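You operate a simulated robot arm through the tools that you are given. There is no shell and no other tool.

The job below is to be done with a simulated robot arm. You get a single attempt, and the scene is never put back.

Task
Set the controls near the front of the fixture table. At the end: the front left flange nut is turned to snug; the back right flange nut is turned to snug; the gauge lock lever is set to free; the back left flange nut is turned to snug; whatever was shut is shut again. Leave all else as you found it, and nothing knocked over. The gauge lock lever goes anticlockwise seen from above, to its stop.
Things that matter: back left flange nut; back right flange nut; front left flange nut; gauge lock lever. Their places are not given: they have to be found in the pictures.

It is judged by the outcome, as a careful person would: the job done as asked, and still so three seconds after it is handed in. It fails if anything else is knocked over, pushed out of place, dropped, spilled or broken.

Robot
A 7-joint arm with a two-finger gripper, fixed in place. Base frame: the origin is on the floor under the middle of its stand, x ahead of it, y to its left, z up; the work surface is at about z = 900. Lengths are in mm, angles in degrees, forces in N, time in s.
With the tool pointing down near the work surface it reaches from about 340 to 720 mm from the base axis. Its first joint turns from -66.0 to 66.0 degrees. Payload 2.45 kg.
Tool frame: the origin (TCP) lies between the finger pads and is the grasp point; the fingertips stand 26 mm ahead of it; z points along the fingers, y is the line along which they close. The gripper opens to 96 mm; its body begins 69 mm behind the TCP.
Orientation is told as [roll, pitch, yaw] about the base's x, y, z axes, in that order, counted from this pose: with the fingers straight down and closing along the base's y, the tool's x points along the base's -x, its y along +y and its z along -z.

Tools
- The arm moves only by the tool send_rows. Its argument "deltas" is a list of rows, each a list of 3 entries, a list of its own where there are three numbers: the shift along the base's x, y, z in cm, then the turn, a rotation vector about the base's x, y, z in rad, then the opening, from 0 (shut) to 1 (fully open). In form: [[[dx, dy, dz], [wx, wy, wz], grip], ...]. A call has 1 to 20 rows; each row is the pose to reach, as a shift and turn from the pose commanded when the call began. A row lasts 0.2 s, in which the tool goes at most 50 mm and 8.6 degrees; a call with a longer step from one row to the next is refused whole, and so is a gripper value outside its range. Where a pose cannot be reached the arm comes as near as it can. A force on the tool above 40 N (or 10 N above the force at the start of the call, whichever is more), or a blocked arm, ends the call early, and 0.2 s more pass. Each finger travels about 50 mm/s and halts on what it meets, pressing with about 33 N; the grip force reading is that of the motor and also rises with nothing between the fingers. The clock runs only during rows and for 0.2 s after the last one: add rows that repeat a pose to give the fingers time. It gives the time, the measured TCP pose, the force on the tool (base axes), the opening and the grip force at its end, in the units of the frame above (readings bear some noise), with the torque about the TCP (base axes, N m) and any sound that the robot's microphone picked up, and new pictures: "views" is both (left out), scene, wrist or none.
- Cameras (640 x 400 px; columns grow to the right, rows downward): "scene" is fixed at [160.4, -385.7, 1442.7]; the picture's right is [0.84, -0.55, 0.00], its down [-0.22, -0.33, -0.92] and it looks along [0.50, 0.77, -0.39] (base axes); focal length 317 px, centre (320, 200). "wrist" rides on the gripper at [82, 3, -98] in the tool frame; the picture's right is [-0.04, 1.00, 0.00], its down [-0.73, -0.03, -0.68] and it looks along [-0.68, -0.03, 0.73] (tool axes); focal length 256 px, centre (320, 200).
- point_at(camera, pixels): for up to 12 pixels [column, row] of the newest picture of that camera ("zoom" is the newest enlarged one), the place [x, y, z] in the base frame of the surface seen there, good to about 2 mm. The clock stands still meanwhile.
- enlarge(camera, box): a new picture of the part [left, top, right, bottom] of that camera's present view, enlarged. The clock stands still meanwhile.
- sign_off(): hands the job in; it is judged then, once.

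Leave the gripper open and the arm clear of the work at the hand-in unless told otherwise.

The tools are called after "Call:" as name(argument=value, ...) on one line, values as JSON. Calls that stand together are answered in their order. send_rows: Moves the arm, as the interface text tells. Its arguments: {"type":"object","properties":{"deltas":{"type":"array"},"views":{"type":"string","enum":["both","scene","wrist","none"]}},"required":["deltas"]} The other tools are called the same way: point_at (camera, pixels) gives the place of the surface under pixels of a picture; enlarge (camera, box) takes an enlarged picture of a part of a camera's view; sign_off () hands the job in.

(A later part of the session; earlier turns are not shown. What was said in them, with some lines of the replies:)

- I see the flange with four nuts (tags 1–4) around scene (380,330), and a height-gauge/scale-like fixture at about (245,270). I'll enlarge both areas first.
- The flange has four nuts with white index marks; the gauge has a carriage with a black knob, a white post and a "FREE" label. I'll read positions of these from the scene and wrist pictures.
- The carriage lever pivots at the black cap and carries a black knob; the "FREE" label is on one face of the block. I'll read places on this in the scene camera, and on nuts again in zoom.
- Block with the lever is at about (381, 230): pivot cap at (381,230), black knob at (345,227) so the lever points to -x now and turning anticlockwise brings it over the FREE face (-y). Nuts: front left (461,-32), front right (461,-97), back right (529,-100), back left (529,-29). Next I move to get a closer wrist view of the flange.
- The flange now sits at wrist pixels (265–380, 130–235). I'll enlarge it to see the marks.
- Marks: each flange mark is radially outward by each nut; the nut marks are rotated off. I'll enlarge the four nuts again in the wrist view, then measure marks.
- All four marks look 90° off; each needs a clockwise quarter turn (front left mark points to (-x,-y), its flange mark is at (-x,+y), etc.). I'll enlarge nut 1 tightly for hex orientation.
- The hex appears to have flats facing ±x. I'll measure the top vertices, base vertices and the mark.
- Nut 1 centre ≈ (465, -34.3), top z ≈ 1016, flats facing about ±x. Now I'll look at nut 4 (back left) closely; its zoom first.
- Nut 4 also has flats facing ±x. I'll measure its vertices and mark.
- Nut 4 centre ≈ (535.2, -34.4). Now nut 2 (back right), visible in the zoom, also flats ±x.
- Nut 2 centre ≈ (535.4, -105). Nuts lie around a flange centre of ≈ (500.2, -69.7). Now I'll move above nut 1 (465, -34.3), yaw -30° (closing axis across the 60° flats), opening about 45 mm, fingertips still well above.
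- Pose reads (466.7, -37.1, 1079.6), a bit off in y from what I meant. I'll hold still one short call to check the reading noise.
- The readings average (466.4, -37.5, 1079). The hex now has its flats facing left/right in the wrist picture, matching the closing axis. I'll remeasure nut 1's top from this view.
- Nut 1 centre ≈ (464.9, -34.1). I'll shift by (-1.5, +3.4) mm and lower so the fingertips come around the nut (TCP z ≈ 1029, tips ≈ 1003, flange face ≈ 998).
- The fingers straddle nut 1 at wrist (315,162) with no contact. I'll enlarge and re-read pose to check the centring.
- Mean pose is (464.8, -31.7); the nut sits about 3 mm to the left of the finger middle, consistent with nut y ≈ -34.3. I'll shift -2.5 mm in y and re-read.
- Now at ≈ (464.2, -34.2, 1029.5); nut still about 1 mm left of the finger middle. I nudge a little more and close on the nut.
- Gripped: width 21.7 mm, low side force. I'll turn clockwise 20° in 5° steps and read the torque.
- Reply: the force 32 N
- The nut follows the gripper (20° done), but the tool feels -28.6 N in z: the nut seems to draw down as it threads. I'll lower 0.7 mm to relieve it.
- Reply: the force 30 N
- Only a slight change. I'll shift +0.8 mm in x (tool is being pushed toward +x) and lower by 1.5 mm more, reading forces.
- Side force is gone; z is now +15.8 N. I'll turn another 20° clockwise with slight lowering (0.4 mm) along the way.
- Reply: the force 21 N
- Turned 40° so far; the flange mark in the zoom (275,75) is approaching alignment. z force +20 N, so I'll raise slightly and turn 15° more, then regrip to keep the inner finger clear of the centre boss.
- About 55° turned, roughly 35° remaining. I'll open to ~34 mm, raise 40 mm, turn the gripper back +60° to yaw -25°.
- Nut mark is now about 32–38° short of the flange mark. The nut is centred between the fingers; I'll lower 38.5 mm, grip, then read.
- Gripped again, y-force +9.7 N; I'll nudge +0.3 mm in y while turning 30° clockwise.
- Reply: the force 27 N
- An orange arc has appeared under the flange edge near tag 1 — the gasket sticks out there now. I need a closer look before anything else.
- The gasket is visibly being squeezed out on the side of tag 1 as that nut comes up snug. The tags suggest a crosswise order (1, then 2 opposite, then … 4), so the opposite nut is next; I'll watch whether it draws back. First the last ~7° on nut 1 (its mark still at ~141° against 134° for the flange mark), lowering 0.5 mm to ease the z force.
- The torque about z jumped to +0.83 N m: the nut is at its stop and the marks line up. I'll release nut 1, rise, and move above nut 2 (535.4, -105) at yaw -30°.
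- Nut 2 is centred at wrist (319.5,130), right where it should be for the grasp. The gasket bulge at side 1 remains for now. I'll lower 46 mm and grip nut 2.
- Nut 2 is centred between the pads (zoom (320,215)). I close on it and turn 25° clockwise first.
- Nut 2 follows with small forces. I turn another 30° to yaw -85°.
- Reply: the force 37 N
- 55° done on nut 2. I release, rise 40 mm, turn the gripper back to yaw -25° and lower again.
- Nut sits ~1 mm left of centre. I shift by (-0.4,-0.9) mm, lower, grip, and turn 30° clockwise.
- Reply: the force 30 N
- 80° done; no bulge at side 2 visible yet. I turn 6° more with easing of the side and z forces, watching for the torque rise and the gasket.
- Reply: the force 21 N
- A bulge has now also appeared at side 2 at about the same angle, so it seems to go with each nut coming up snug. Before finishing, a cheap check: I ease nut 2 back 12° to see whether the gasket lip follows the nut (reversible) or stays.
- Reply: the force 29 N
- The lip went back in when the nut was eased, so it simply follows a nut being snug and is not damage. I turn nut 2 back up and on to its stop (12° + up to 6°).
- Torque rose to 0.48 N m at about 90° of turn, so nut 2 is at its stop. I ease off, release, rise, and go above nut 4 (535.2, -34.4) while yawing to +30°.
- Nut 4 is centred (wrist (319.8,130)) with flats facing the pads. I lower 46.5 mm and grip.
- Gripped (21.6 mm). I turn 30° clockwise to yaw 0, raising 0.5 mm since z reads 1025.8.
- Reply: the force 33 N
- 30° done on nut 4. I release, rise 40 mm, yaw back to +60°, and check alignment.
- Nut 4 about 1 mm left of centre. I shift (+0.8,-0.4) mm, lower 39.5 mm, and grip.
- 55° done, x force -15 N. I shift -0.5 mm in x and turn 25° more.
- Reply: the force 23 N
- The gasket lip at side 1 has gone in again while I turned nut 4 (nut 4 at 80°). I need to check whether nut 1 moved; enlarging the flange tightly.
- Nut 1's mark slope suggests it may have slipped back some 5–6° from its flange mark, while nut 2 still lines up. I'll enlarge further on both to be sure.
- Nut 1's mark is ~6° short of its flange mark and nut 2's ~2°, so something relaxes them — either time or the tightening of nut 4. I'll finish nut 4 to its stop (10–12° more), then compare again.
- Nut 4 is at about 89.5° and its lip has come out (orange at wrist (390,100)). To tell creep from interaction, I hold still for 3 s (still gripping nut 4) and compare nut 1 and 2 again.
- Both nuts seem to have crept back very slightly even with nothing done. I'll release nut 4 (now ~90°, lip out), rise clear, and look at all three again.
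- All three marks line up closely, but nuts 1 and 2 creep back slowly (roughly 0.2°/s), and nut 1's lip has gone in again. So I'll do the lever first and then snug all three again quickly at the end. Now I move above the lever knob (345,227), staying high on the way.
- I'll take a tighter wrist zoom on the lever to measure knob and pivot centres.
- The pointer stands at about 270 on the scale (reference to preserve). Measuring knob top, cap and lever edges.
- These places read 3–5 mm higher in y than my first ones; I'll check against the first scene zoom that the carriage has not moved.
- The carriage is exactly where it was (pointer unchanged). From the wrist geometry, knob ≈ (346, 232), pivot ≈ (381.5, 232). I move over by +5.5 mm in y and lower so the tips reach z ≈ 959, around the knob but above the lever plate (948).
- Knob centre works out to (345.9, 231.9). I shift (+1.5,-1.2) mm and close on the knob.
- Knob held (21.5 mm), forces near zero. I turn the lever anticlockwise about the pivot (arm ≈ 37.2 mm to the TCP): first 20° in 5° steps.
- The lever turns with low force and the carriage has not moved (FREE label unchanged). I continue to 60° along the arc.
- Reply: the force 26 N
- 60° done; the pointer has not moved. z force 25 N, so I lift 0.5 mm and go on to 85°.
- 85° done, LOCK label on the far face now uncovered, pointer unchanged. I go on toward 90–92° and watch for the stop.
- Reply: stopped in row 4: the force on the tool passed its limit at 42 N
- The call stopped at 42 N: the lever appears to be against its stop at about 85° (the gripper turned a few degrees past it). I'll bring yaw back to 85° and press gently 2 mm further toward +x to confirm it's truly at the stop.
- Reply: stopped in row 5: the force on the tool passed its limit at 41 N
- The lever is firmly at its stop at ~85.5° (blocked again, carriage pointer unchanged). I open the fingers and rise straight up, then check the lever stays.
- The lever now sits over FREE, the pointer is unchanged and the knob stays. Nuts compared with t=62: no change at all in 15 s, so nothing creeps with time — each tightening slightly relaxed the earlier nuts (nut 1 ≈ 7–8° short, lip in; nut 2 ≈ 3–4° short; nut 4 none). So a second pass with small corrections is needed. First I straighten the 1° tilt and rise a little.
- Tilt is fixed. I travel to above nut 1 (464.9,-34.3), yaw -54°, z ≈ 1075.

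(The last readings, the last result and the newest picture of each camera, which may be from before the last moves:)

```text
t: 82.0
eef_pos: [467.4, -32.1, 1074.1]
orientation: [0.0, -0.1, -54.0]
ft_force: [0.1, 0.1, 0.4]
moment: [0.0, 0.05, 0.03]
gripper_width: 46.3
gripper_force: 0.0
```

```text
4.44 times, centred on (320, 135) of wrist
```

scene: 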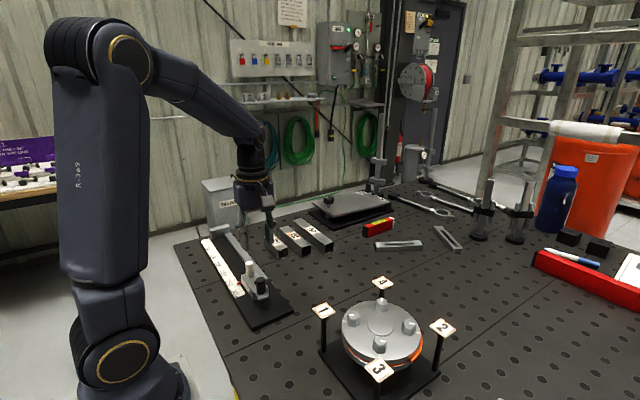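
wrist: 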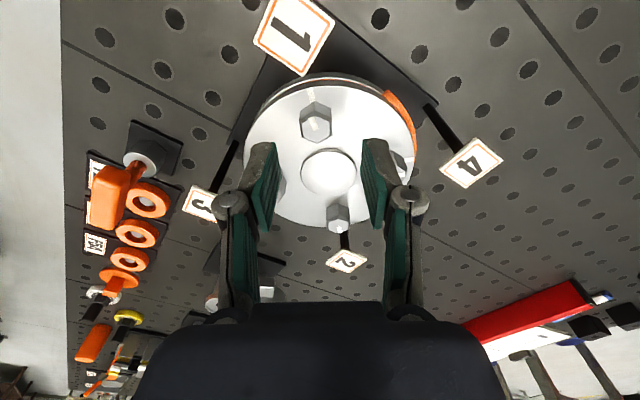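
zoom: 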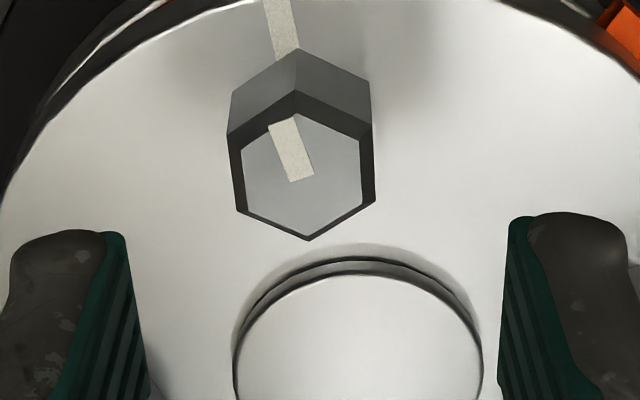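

Nut 1 sits 3 mm left of centre; I shift (-2.5,-1.9) mm, lower 45.5 mm, grip, then turn 6° and read.

Call:
send_rows(deltas=[[[-0.25, -0.19, -1.5], [0, 0, 0], 0.48], [[-0.25, -0.19, -3.0], [0, 0, 0], 0.48], [[-0.25, -0.19, -4.0], [0, 0, 0], 0.48], [[-0.25, -0.19, -4.55], [0, 0, 0], 0.48], [[-0.25, -0.19, -4.55], [0, 0, 0], 0.3], [[-0.25, -0.19, -4.55], [0, 0, 0], 0.1], [[-0.25, -0.19, -4.55], [0, 0, 0], 0.0], [[-0.25, -0.19, -4.55], [0, 0, 0], 0.0], [[-0.25, -0.19, -4.55], [0, 0, 0], 0.0]], views="wrist")

Call:
enlarge(camera="wrist", box=[240, 110, 400, 230])

Call:
enlarge(camera="scene", box=[320, 280, 440, 380])

```text
t: 84.0
eef_pos: [464.3, -34.6, 1028.5]
orientation: [0.1, 0.1, -54.0]
ft_force: [14.9, 8.4, -6.5]
moment: [0.01, -0.6, 0.03]
gripper_width: 21.8
gripper_force: 44.9
```

wrist: 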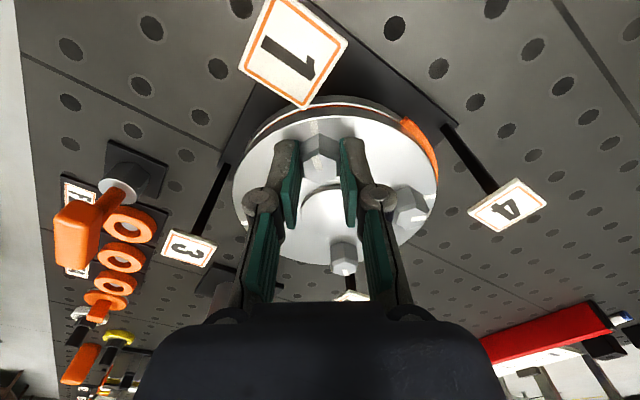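

```text
3.33 times, centred on (320, 170) of wrist
```

zoom: 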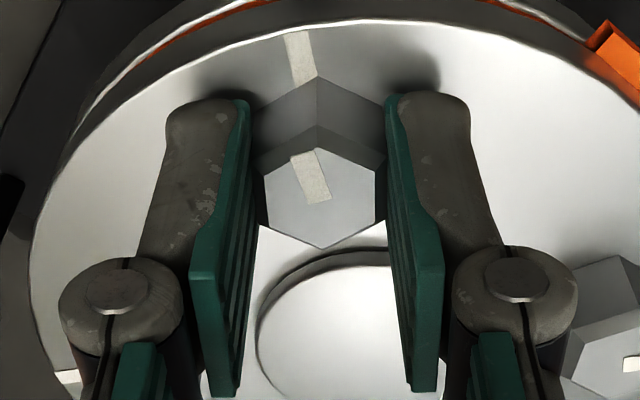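

```text
4.00 times, centred on (380, 330) of scene
```

zoom: 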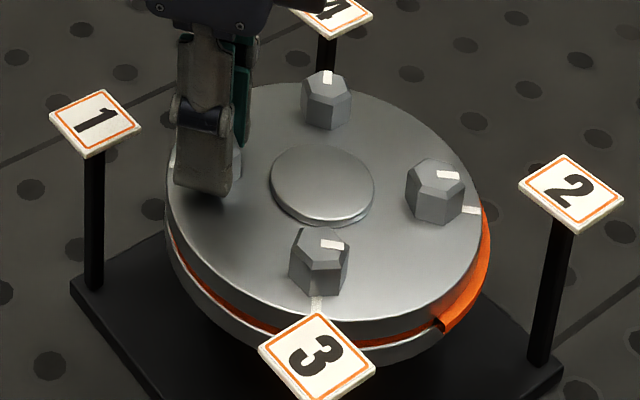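

Gripped with nut 1 at ~84°. I turn 4° and then to 8° clockwise, easing the side force (+0.4,+0.3 mm).

Call:
send_rows(deltas=[[[0.04, 0.03, 0], [0, 0, -0.04], 0], [[0.04, 0.03, 0], [0, 0, -0.08], 0], [[0.04, 0.03, 0], [0, 0, -0.115], 0], [[0.04, 0.03, 0], [0, 0, -0.14], 0], [[0.04, 0.03, 0], [0, 0, -0.14], 0]], views="wrist")

Call:
enlarge(camera="wrist", box=[200, 60, 460, 260])

Call:
enlarge(camera="scene", box=[320, 280, 440, 380])

Call:
enlarge(camera="scene", box=[398, 312, 424, 332])

Call:
enlarge(camera="scene", box=[369, 292, 395, 312])

```text
t: 85.2
eef_pos: [463.9, -33.3, 1028.0]
orientation: [0.0, 0.1, -62.0]
ft_force: [10.9, 14.3, 0.5]
moment: [0.18, -0.25, 0.88]
gripper_width: 21.8
gripper_force: 45.2
```

wrist: 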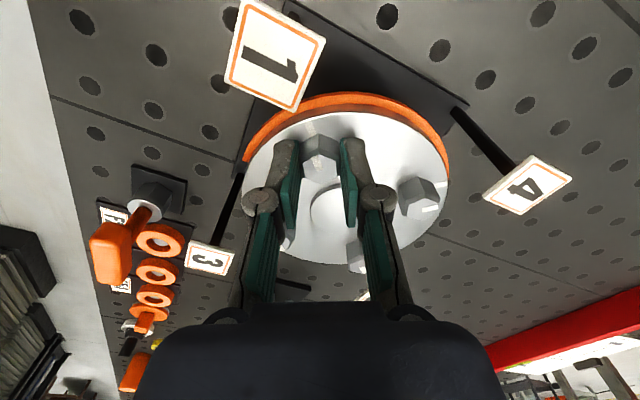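

```text
2.00 times, centred on (330, 160) of wrist
```

zoom: 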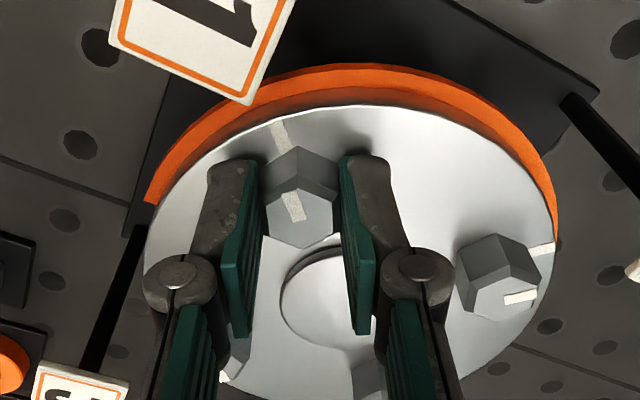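

```text
4.00 times, centred on (380, 330) of scene
```

zoom: 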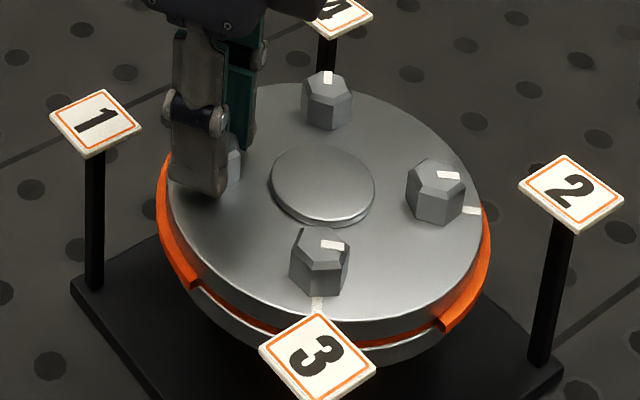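

```text
16.00 times, centred on (411, 322) of scene
```

zoom: 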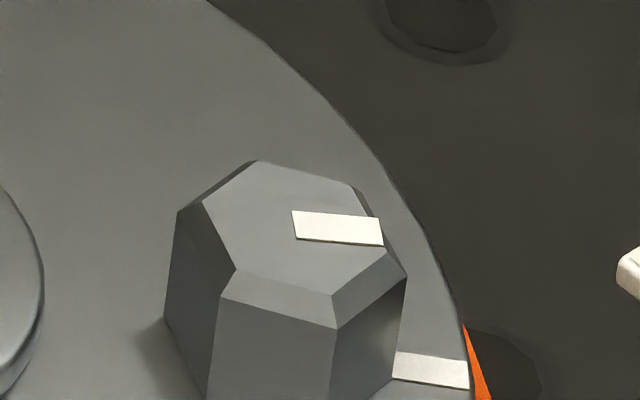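

```text
16.00 times, centred on (382, 302) of scene
```

zoom: 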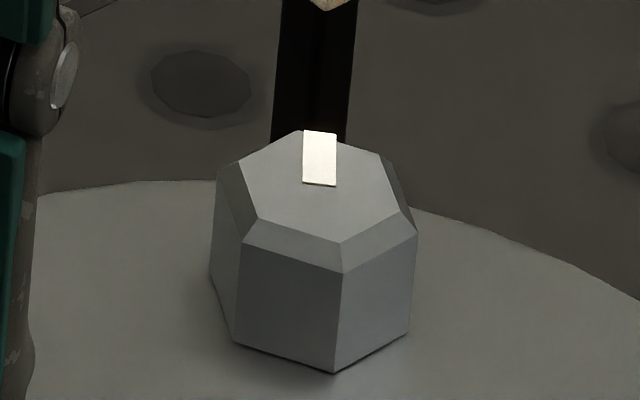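

Nut 1 is back at its stop (0.88 N m) and the lips at 1, 2 and 4 are all out; nuts 2 and 4 did not shift noticeably. I release nut 1, rise, move over nut 2 at yaw -57° and look.

Call:
send_rows(deltas=[[[0, 0, 0], [0, 0, 0.01], 0.35], [[0, 0, 0], [0, 0, 0.01], 0.35], [[0, 0, 0], [0, 0, 0.01], 0.35], [[0, 0, 2.0], [0, 0, 0.01], 0.35], [[0, 0, 4.5], [0, 0, 0.01], 0.38], [[1.8, -1.8, 4.5], [0, 0, 0.03], 0.42], [[3.6, -3.6, 4.5], [0, 0, 0.05], 0.48], [[5.4, -5.4, 4.5], [0, 0, 0.07], 0.48], [[7.1, -7.1, 4.5], [0, 0, 0.087], 0.48], [[7.1, -7.1, 4.5], [0, 0, 0.087], 0.48], [[7.1, -7.1, 4.5], [0, 0, 0.087], 0.48]], views="wrist")

Call:
enlarge(camera="wrist", box=[260, 90, 380, 180])

Call:
enlarge(camera="scene", box=[340, 304, 366, 324])

```text
t: 87.7
eef_pos: [535.8, -107.1, 1070.9]
orientation: [-0.1, 0.0, -57.2]
ft_force: [-0.2, -0.6, 0.1]
moment: [-0.03, 0.0, -0.01]
gripper_width: 46.1
gripper_force: 0.0
```

wrist: 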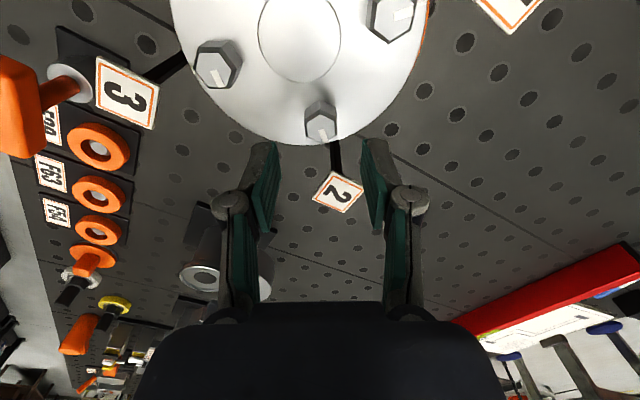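

```text
4.44 times, centred on (320, 135) of wrist
```

zoom: 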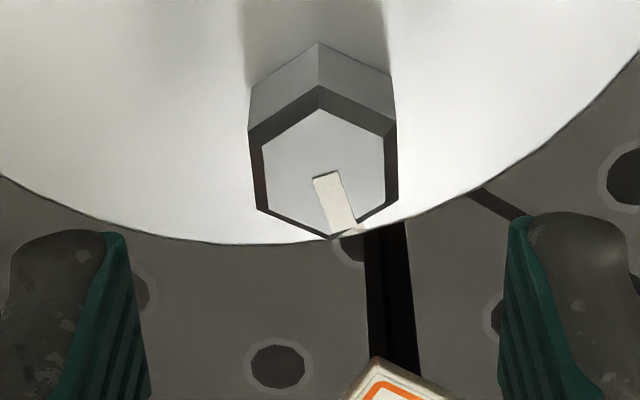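

```text
16.00 times, centred on (353, 314) of scene
```

zoom: 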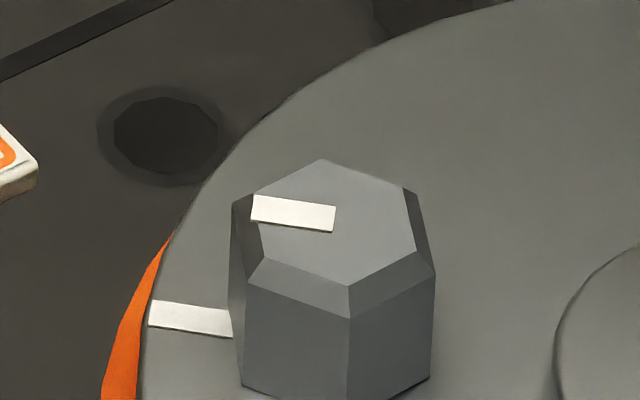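

Nut 1 now sits fully aligned with its flange mark after release. Over nut 2: nearly centred; I shift (-0.8,+1.6) mm, lower 42.5 mm, grip and then turn to its stop.

Call:
send_rows(deltas=[[[-0.08, 0.16, -1.5], [0, 0, 0], 0.48], [[-0.08, 0.16, -3.0], [0, 0, 0], 0.48], [[-0.08, 0.16, -4.0], [0, 0, 0], 0.48], [[-0.08, 0.16, -4.25], [0, 0, 0], 0.48], [[-0.08, 0.16, -4.25], [0, 0, 0], 0.3], [[-0.08, 0.16, -4.25], [0, 0, 0], 0.1], [[-0.08, 0.16, -4.25], [0, 0, 0], 0.0], [[-0.08, 0.16, -4.25], [0, 0, 0], 0.0], [[-0.08, 0.16, -4.25], [0, 0, 0], 0.0]], views="none")

Call:
send_rows(deltas=[[[0, 0, 0], [0, 0, -0.03], 0], [[0, 0, 0], [0, 0, -0.06], 0], [[0, 0, 0], [0, 0, -0.08], 0], [[0, 0, 0], [0, 0, -0.08], 0]], views="wrist")

Call:
enlarge(camera="scene", box=[340, 304, 366, 324])

Call:
enlarge(camera="wrist", box=[240, 110, 400, 230])

```text
t: 89.7
eef_pos: [535.4, -104.3, 1030.3]
orientation: [0.0, 0.0, -57.1]
ft_force: [1.5, 1.3, -1.1]
moment: [-0.06, -0.11, 0.01]
gripper_width: 21.7
gripper_force: 45.4
```

```text
t: 90.7
eef_pos: [534.2, -104.5, 1029.4]
orientation: [-0.2, 0.1, -61.7]
ft_force: [-3.3, 2.6, -5.9]
moment: [-0.49, -0.23, 0.84]
gripper_width: 21.9
gripper_force: 45.1
```

wrist: 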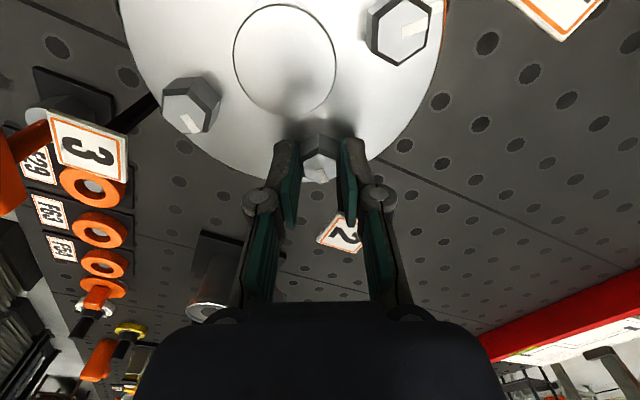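

```text
16.00 times, centred on (353, 314) of scene
```

zoom: 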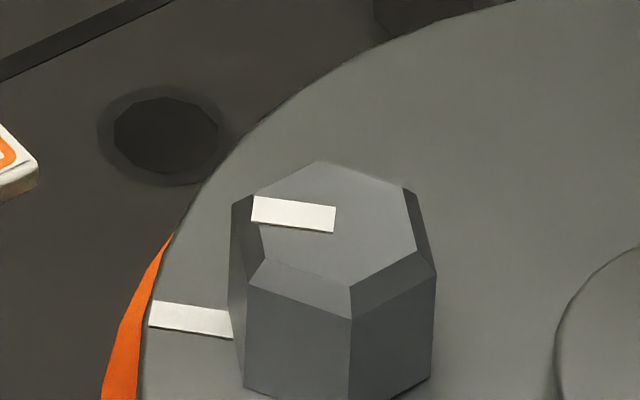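

```text
3.33 times, centred on (320, 170) of wrist
```

zoom: 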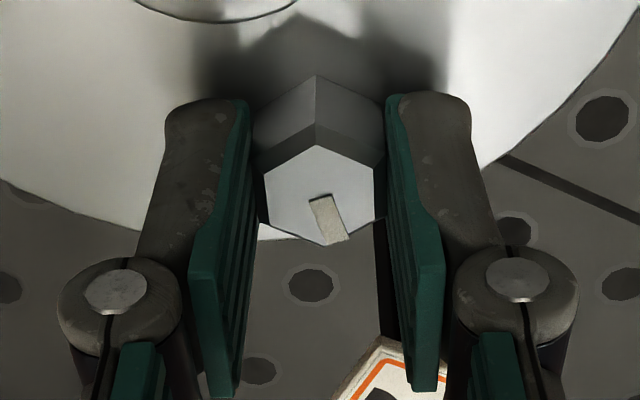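

Nut 2 is at its stop (0.84 N m) and nut 1 stayed aligned. I release nut 2, rise well clear and check all three nuts, the gasket and the lever.

Call:
send_rows(deltas=[[[0, 0, 0], [0, 0, 0.01], 0.35], [[0, 0, 0], [0, 0, 0.01], 0.35], [[0, 0, 0], [0, 0, 0.01], 0.35], [[0, 0, 2.0], [0, 0, 0.01], 0.35], [[0, 0, 5.0], [0, 0, 0.01], 0.4], [[-1.0, 0, 9.0], [0, 0, 0.05], 0.6], [[-3.0, 0.5, 12.0], [0, 0, 0.15], 0.8], [[-6.0, 1.0, 14.0], [0, 0, 0.28], 1.0], [[-9.0, 2.0, 15.0], [0, 0, 0.41], 1.0], [[-12.0, 3.0, 15.0], [0, 0, 0.54], 1.0], [[-15.0, 3.5, 15.0], [0, 0, 0.67], 1.0], [[-17.0, 4.0, 15.0], [0, 0, 0.8], 1.0], [[-17.0, 4.0, 15.0], [0, 0, 0.93], 1.0], [[-17.0, 4.0, 15.0], [0, 0, 1.06], 1.0], [[-17.0, 4.0, 15.0], [0, 0, 1.06], 1.0]], views="both")

Call:
enlarge(camera="scene", box=[320, 280, 440, 380])

Call:
enlarge(camera="wrist", box=[225, 80, 415, 240])

Call:
enlarge(camera="scene", box=[340, 304, 366, 324])

Call:
enlarge(camera="scene", box=[398, 312, 424, 332])

Call:
enlarge(camera="scene", box=[369, 292, 395, 312])

```text
t: 93.8
eef_pos: [364.5, -64.1, 1179.8]
orientation: [-0.1, 0.0, -0.9]
ft_force: [-0.2, 0.0, -0.7]
moment: [0.01, -0.02, 0.0]
gripper_width: 96.0
gripper_force: 0.0
```

scene: 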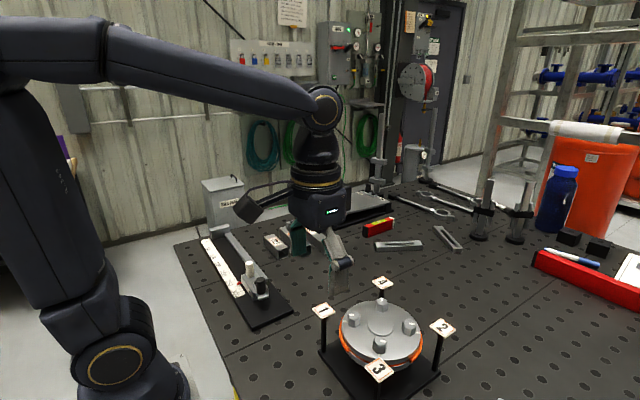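
wrist: 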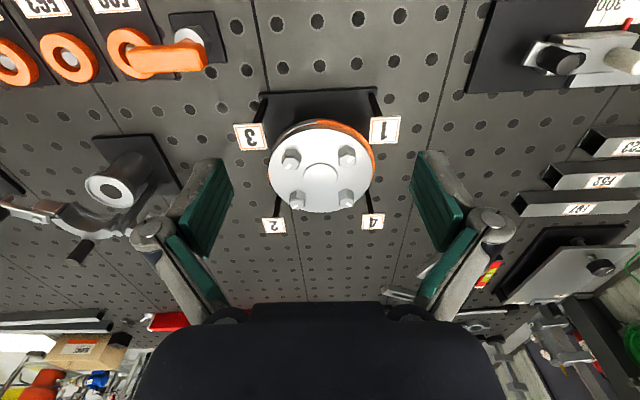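

```text
4.00 times, centred on (380, 330) of scene
```

zoom: 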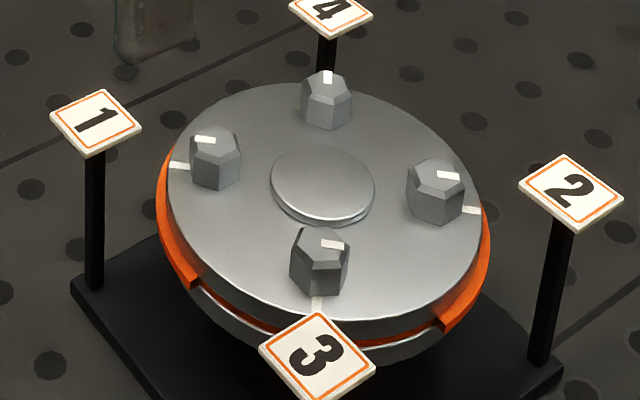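

```text
2.50 times, centred on (320, 160) of wrist
```

zoom: 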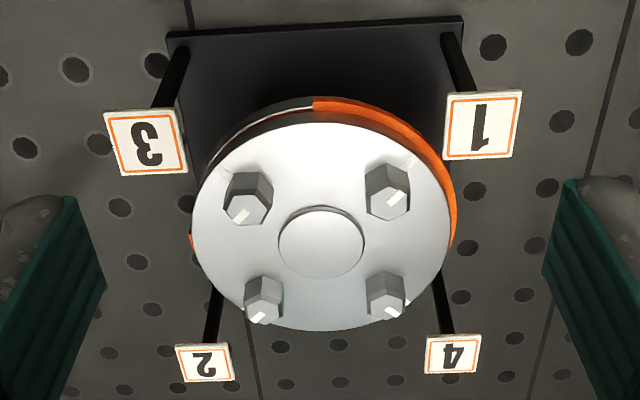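

```text
16.00 times, centred on (353, 314) of scene
```

zoom: 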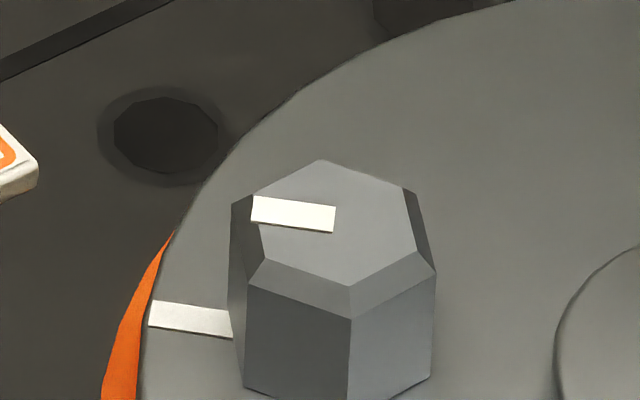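

```text
16.00 times, centred on (411, 322) of scene
```

zoom: 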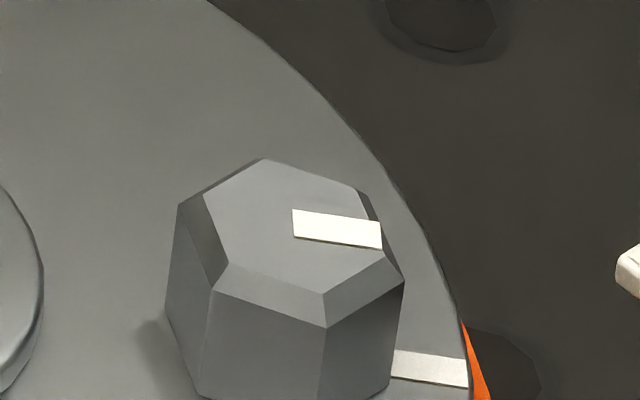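

```text
16.00 times, centred on (382, 302) of scene
```

zoom: 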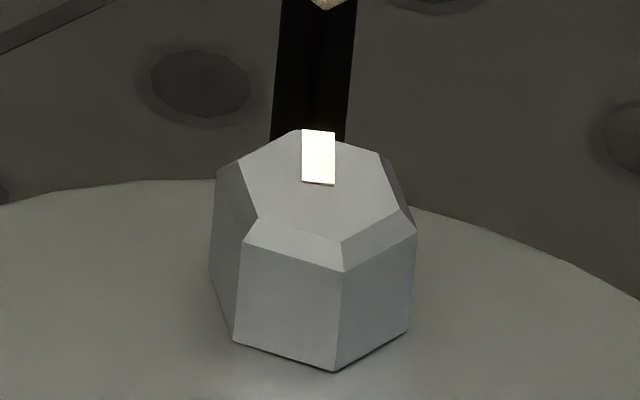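

Nuts 1 and 2 line up exactly; nut 4 looks about 1° short and I can't see its lip from here. I go above nut 4 at yaw 0 to look at the back-left side.

Call:
send_rows(deltas=[[[3.0, 0.5, -0.3], [0, 0, 0.016], 1.0], [[6.5, 1.0, -0.6], [0, 0, 0.016], 0.8], [[10.0, 1.6, -0.9], [0, 0, 0.016], 0.6], [[13.5, 2.3, -1.5], [0, 0, 0.016], 0.48], [[17.0, 2.97, -2.5], [0, 0, 0.016], 0.48], [[17.0, 2.97, -2.5], [0, 0, 0.016], 0.48]], views="wrist")

Call:
enlarge(camera="wrist", box=[180, 0, 400, 140])

```text
t: 95.2
eef_pos: [533.0, -33.3, 1154.2]
orientation: [-0.1, 0.0, 0.0]
ft_force: [0.1, -0.1, -0.2]
moment: [0.01, -0.01, -0.01]
gripper_width: 45.8
gripper_force: 0.1
```

wrist: 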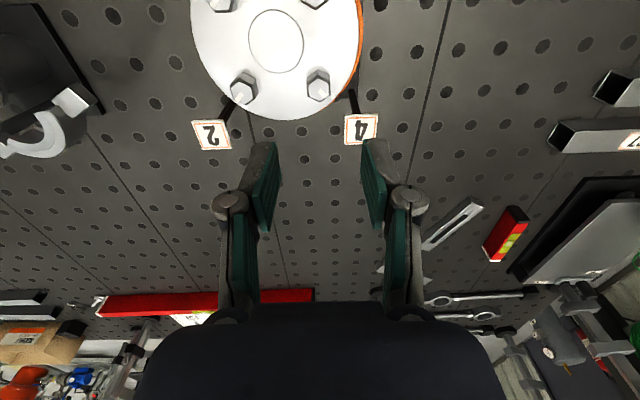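

```text
2.86 times, centred on (290, 70) of wrist
```

zoom: 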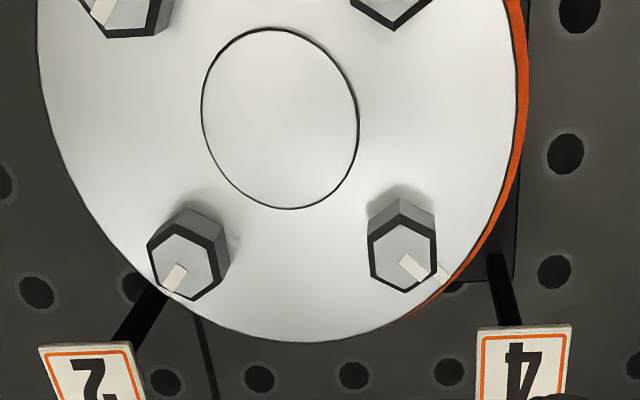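

Lip 4 is out as well (orange runs past nut 4 to (385,325) in the zoom). For good margin I'll touch nut 4 up to its stop too: lower to z ≈ 1075 and check centring.

Call:
send_rows(deltas=[[[0.1, -0.05, -2.5], [0, 0, 0], 0.48], [[0.15, -0.08, -5.0], [0, 0, 0], 0.48], [[0.15, -0.08, -7.8], [0, 0, 0], 0.48], [[0.15, -0.08, -7.8], [0, 0, 0], 0.48]], views="wrist")

Call:
enlarge(camera="wrist", box=[260, 90, 380, 180])

```text
t: 96.2
eef_pos: [533.7, -37.1, 1077.8]
orientation: [0.0, 0.0, -0.1]
ft_force: [-0.4, -0.1, -0.1]
moment: [0.0, -0.02, 0.0]
gripper_width: 46.1
gripper_force: 0.0
```

wrist: 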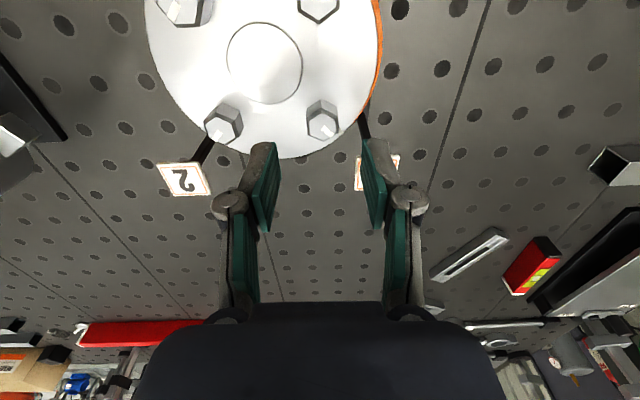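

```text
4.44 times, centred on (320, 135) of wrist
```

zoom: 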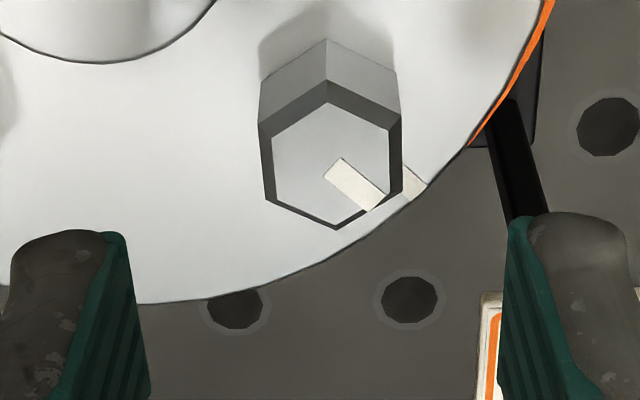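

Nut 4 is 1.4 mm to the right of centre. I shift +1.4 mm in y, lower 49 mm, grip, and turn 2.5° clockwise watching torque.

Call:
send_rows(deltas=[[[0, 0.14, -1.5], [0, 0, 0], 0.48], [[0, 0.14, -3.0], [0, 0, 0], 0.48], [[0, 0.14, -4.3], [0, 0, 0], 0.48], [[0, 0.14, -4.85], [0, 0, 0], 0.48], [[0, 0.14, -4.85], [0, 0, 0], 0.3], [[0, 0.14, -4.85], [0, 0, 0], 0.1], [[0, 0.14, -4.85], [0, 0, 0], 0.0], [[0, 0.14, -4.85], [0, 0, 0], 0.0], [[0, 0.14, -4.85], [0, 0, 0], 0.0]], views="none")

Call:
send_rows(deltas=[[[0, 0, 0], [0, 0, -0.02], 0], [[0, 0, 0], [0, 0, -0.035], 0], [[0, 0, 0], [0, 0, -0.035], 0]], views="wrist")

Call:
enlarge(camera="scene", box=[340, 304, 366, 324])

Call:
enlarge(camera="scene", box=[398, 312, 424, 332])

```text
t: 98.2
eef_pos: [535.9, -34.4, 1028.4]
orientation: [-0.1, 0.2, 0.0]
ft_force: [-1.0, -8.4, -0.9]
moment: [-0.22, -0.1, 0.02]
gripper_width: 21.9
gripper_force: 44.8
```

```text
t: 99.0
eef_pos: [535.2, -35.0, 1028.1]
orientation: [-0.1, 0.0, -2.0]
ft_force: [0.0, -9.1, -4.4]
moment: [-0.27, 0.69, 0.81]
gripper_width: 22.2
gripper_force: 44.7
```

wrist: 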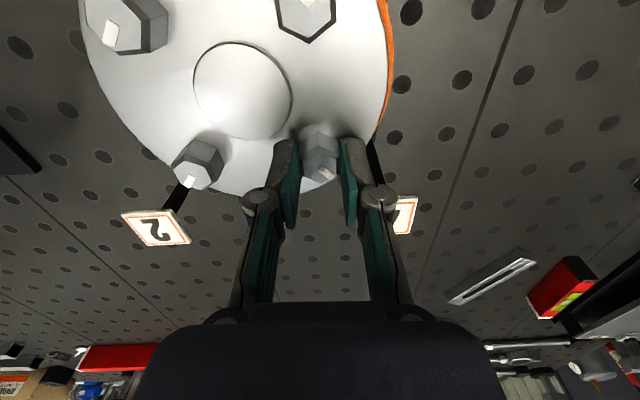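

```text
16.00 times, centred on (353, 314) of scene
```

zoom: 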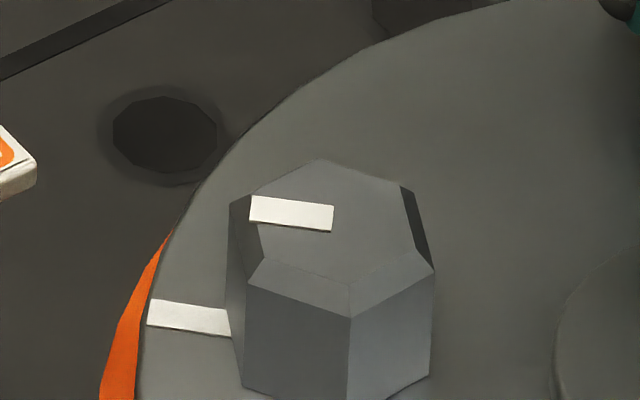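

```text
16.00 times, centred on (411, 322) of scene
```

zoom: 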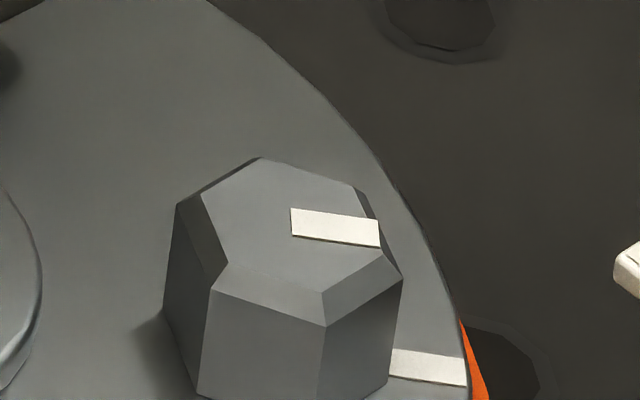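

Nut 4 is at its stop (0.81 N m); nuts 1 and 2 still aligned. I release, rise straight up, and retreat to a clear pose with the gripper open.

Call:
send_rows(deltas=[[[0, 0, 0], [0, 0, 0.01], 0.35], [[0, 0, 0], [0, 0, 0.01], 0.35], [[0, 0, 0], [0, 0, 0.01], 0.35], [[0, 0, 2.0], [0, 0, 0.01], 0.35], [[0, 0, 5.0], [0, 0, 0.01], 0.4], [[0, 0, 9.5], [0, 0, 0.02], 0.6], [[-1.5, 1.5, 13.5], [0, 0, 0.035], 0.8], [[-4.0, 4.0, 16.5], [0, 0, 0.035], 1.0], [[-7.0, 7.0, 19.0], [0, 0, 0.035], 1.0], [[-10.0, 10.0, 21.0], [0, 0, 0.035], 1.0], [[-12.7, 13.0, 23.0], [0, 0, 0.035], 1.0], [[-12.7, 14.5, 23.7], [0, 0, 0.035], 1.0], [[-12.7, 14.5, 23.7], [0, 0, 0.035], 1.0]], views="both")

Call:
enlarge(camera="scene", box=[320, 280, 440, 380])

Call:
enlarge(camera="scene", box=[225, 250, 285, 310])

Call:
enlarge(camera="scene", box=[340, 304, 366, 324])

Call:
enlarge(camera="scene", box=[398, 312, 424, 332])

Call:
enlarge(camera="scene", box=[369, 292, 395, 312])

Call:
enlarge(camera="wrist", box=[90, 30, 290, 200])

```text
t: 101.8
eef_pos: [408.9, 111.5, 1266.5]
orientation: [-0.1, 0.0, 0.0]
ft_force: [-0.3, 0.3, -0.9]
moment: [0.01, 0.0, 0.0]
gripper_width: 96.1
gripper_force: 0.1
```

scene: 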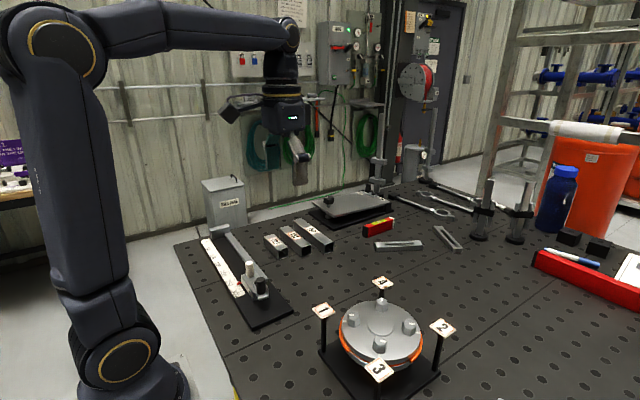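
wrist: 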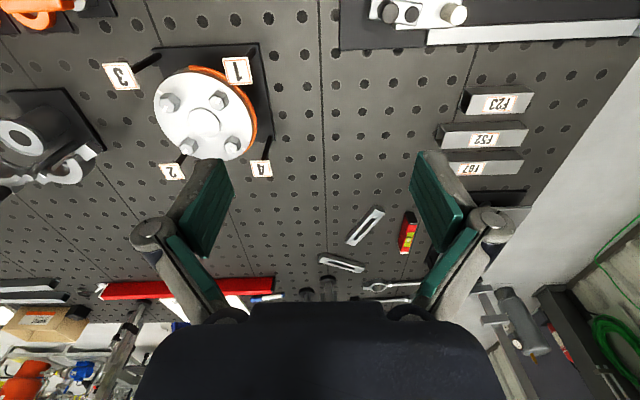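

```text
4.00 times, centred on (380, 330) of scene
```

zoom: 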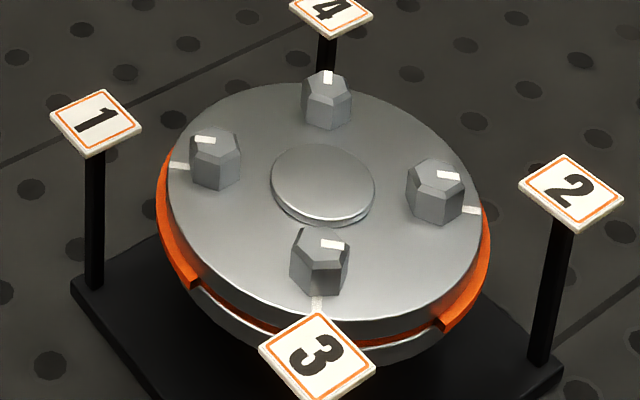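

```text
6.67 times, centred on (255, 280) of scene
```

zoom: 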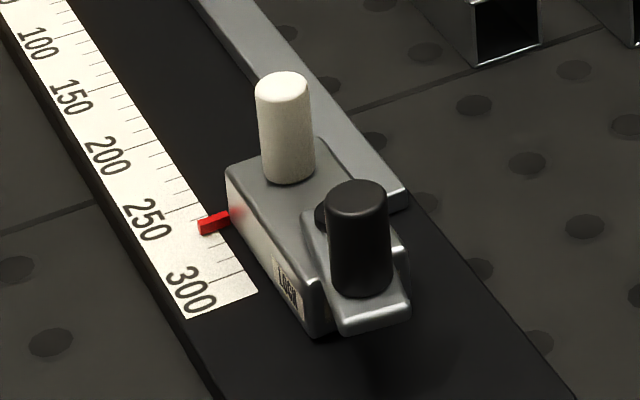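

```text
16.00 times, centred on (353, 314) of scene
```

zoom: 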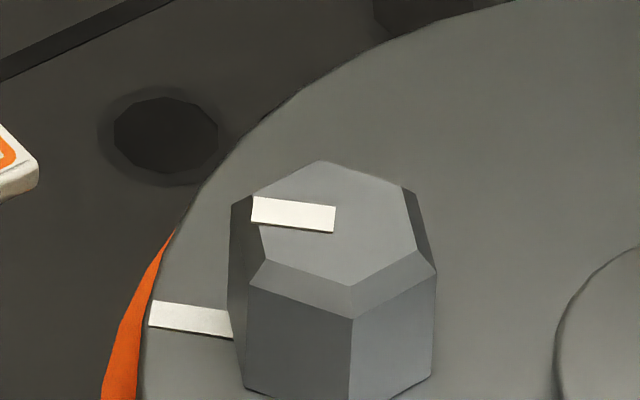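

```text
16.00 times, centred on (411, 322) of scene
```

zoom: 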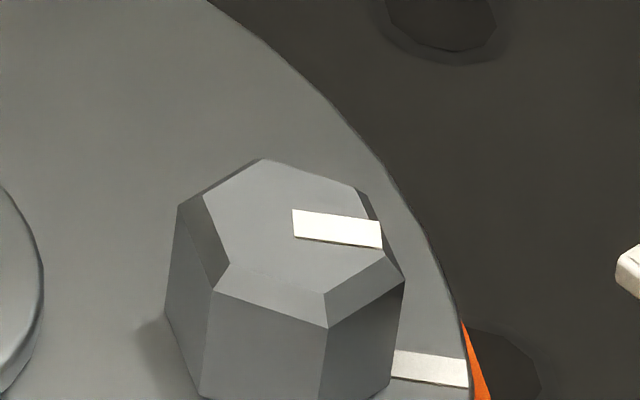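

```text
16.00 times, centred on (382, 302) of scene
```

zoom: 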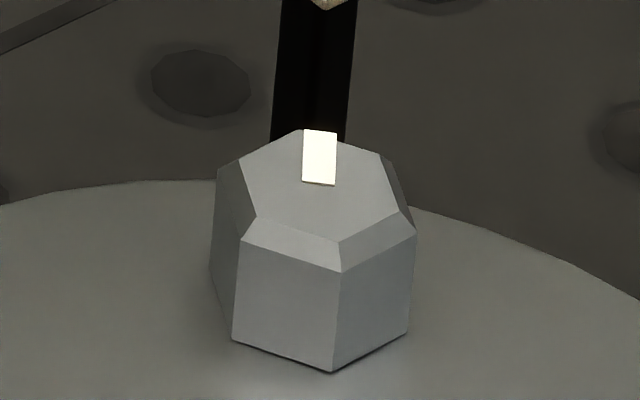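

```text
2.35 times, centred on (190, 115) of wrist
```

zoom: 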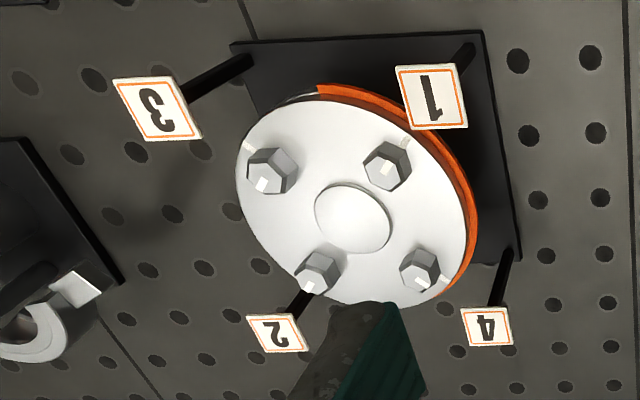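

Everything lines up; arm is back at its start pose with the gripper open. A last check that nut 3 (front right) is unchanged, using the same zoom box as at the start.

Call:
enlarge(camera="scene", box=[335, 285, 430, 365])

Call:
enlarge(camera="scene", box=[300, 265, 470, 400])

```text
5.00 times, centred on (382, 325) of scene
```

zoom: 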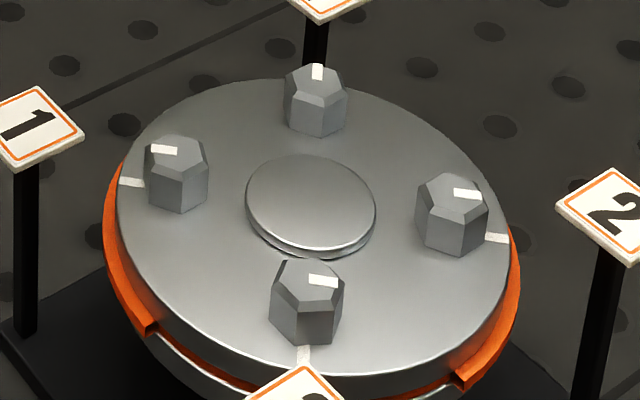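

```text
2.96 times, centred on (385, 332) of scene
```

zoom: 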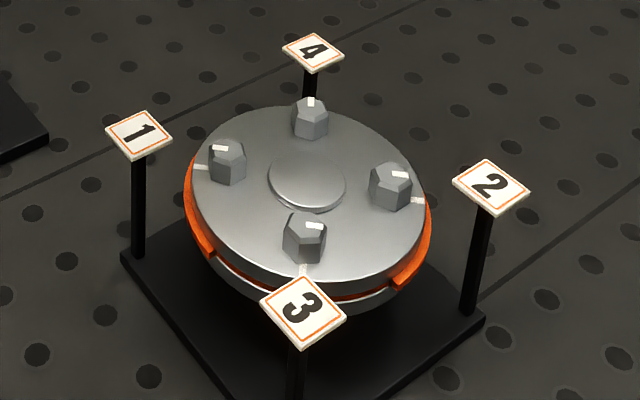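

The front left, back right and back left nuts are at their stops with marks aligned. The front right nut is unchanged and the lever is at its stop over FREE. The carriage pointer has not moved, nothing is knocked over, and the arm is clear with the gripper open. I hand the job in.

Call:
sign_off()

```text
The job is handed in.
```

The job is handed in. The front left, back right and back left flange nuts are all snug, and the gauge lock lever is set to free.

- **Flange nuts:** each of the three was turned a quarter turn clockwise to its stop, and its white mark now lines up with the mark on the flange. After the first pass the earlier nuts had slipped back a few degrees, so I went round all three again, and they were still aligned when last checked.
- **Gasket:** an orange lip of gasket now shows at each of the three snugged nuts. It went back in when I eased a nut off, so I took it as a sign of a snug nut rather than damage.
- **Gauge lock lever:** it went anticlockwise about 85° and is firmly against its stop, over the FREE label. The carriage did not slide; its pointer still reads about 270.
- **Everything else:** the front right nut was not touched, and nothing was knocked over. None of these controls was behind a cover, so nothing had to be opened or shut again. The arm is back at its starting pose with the gripper open.
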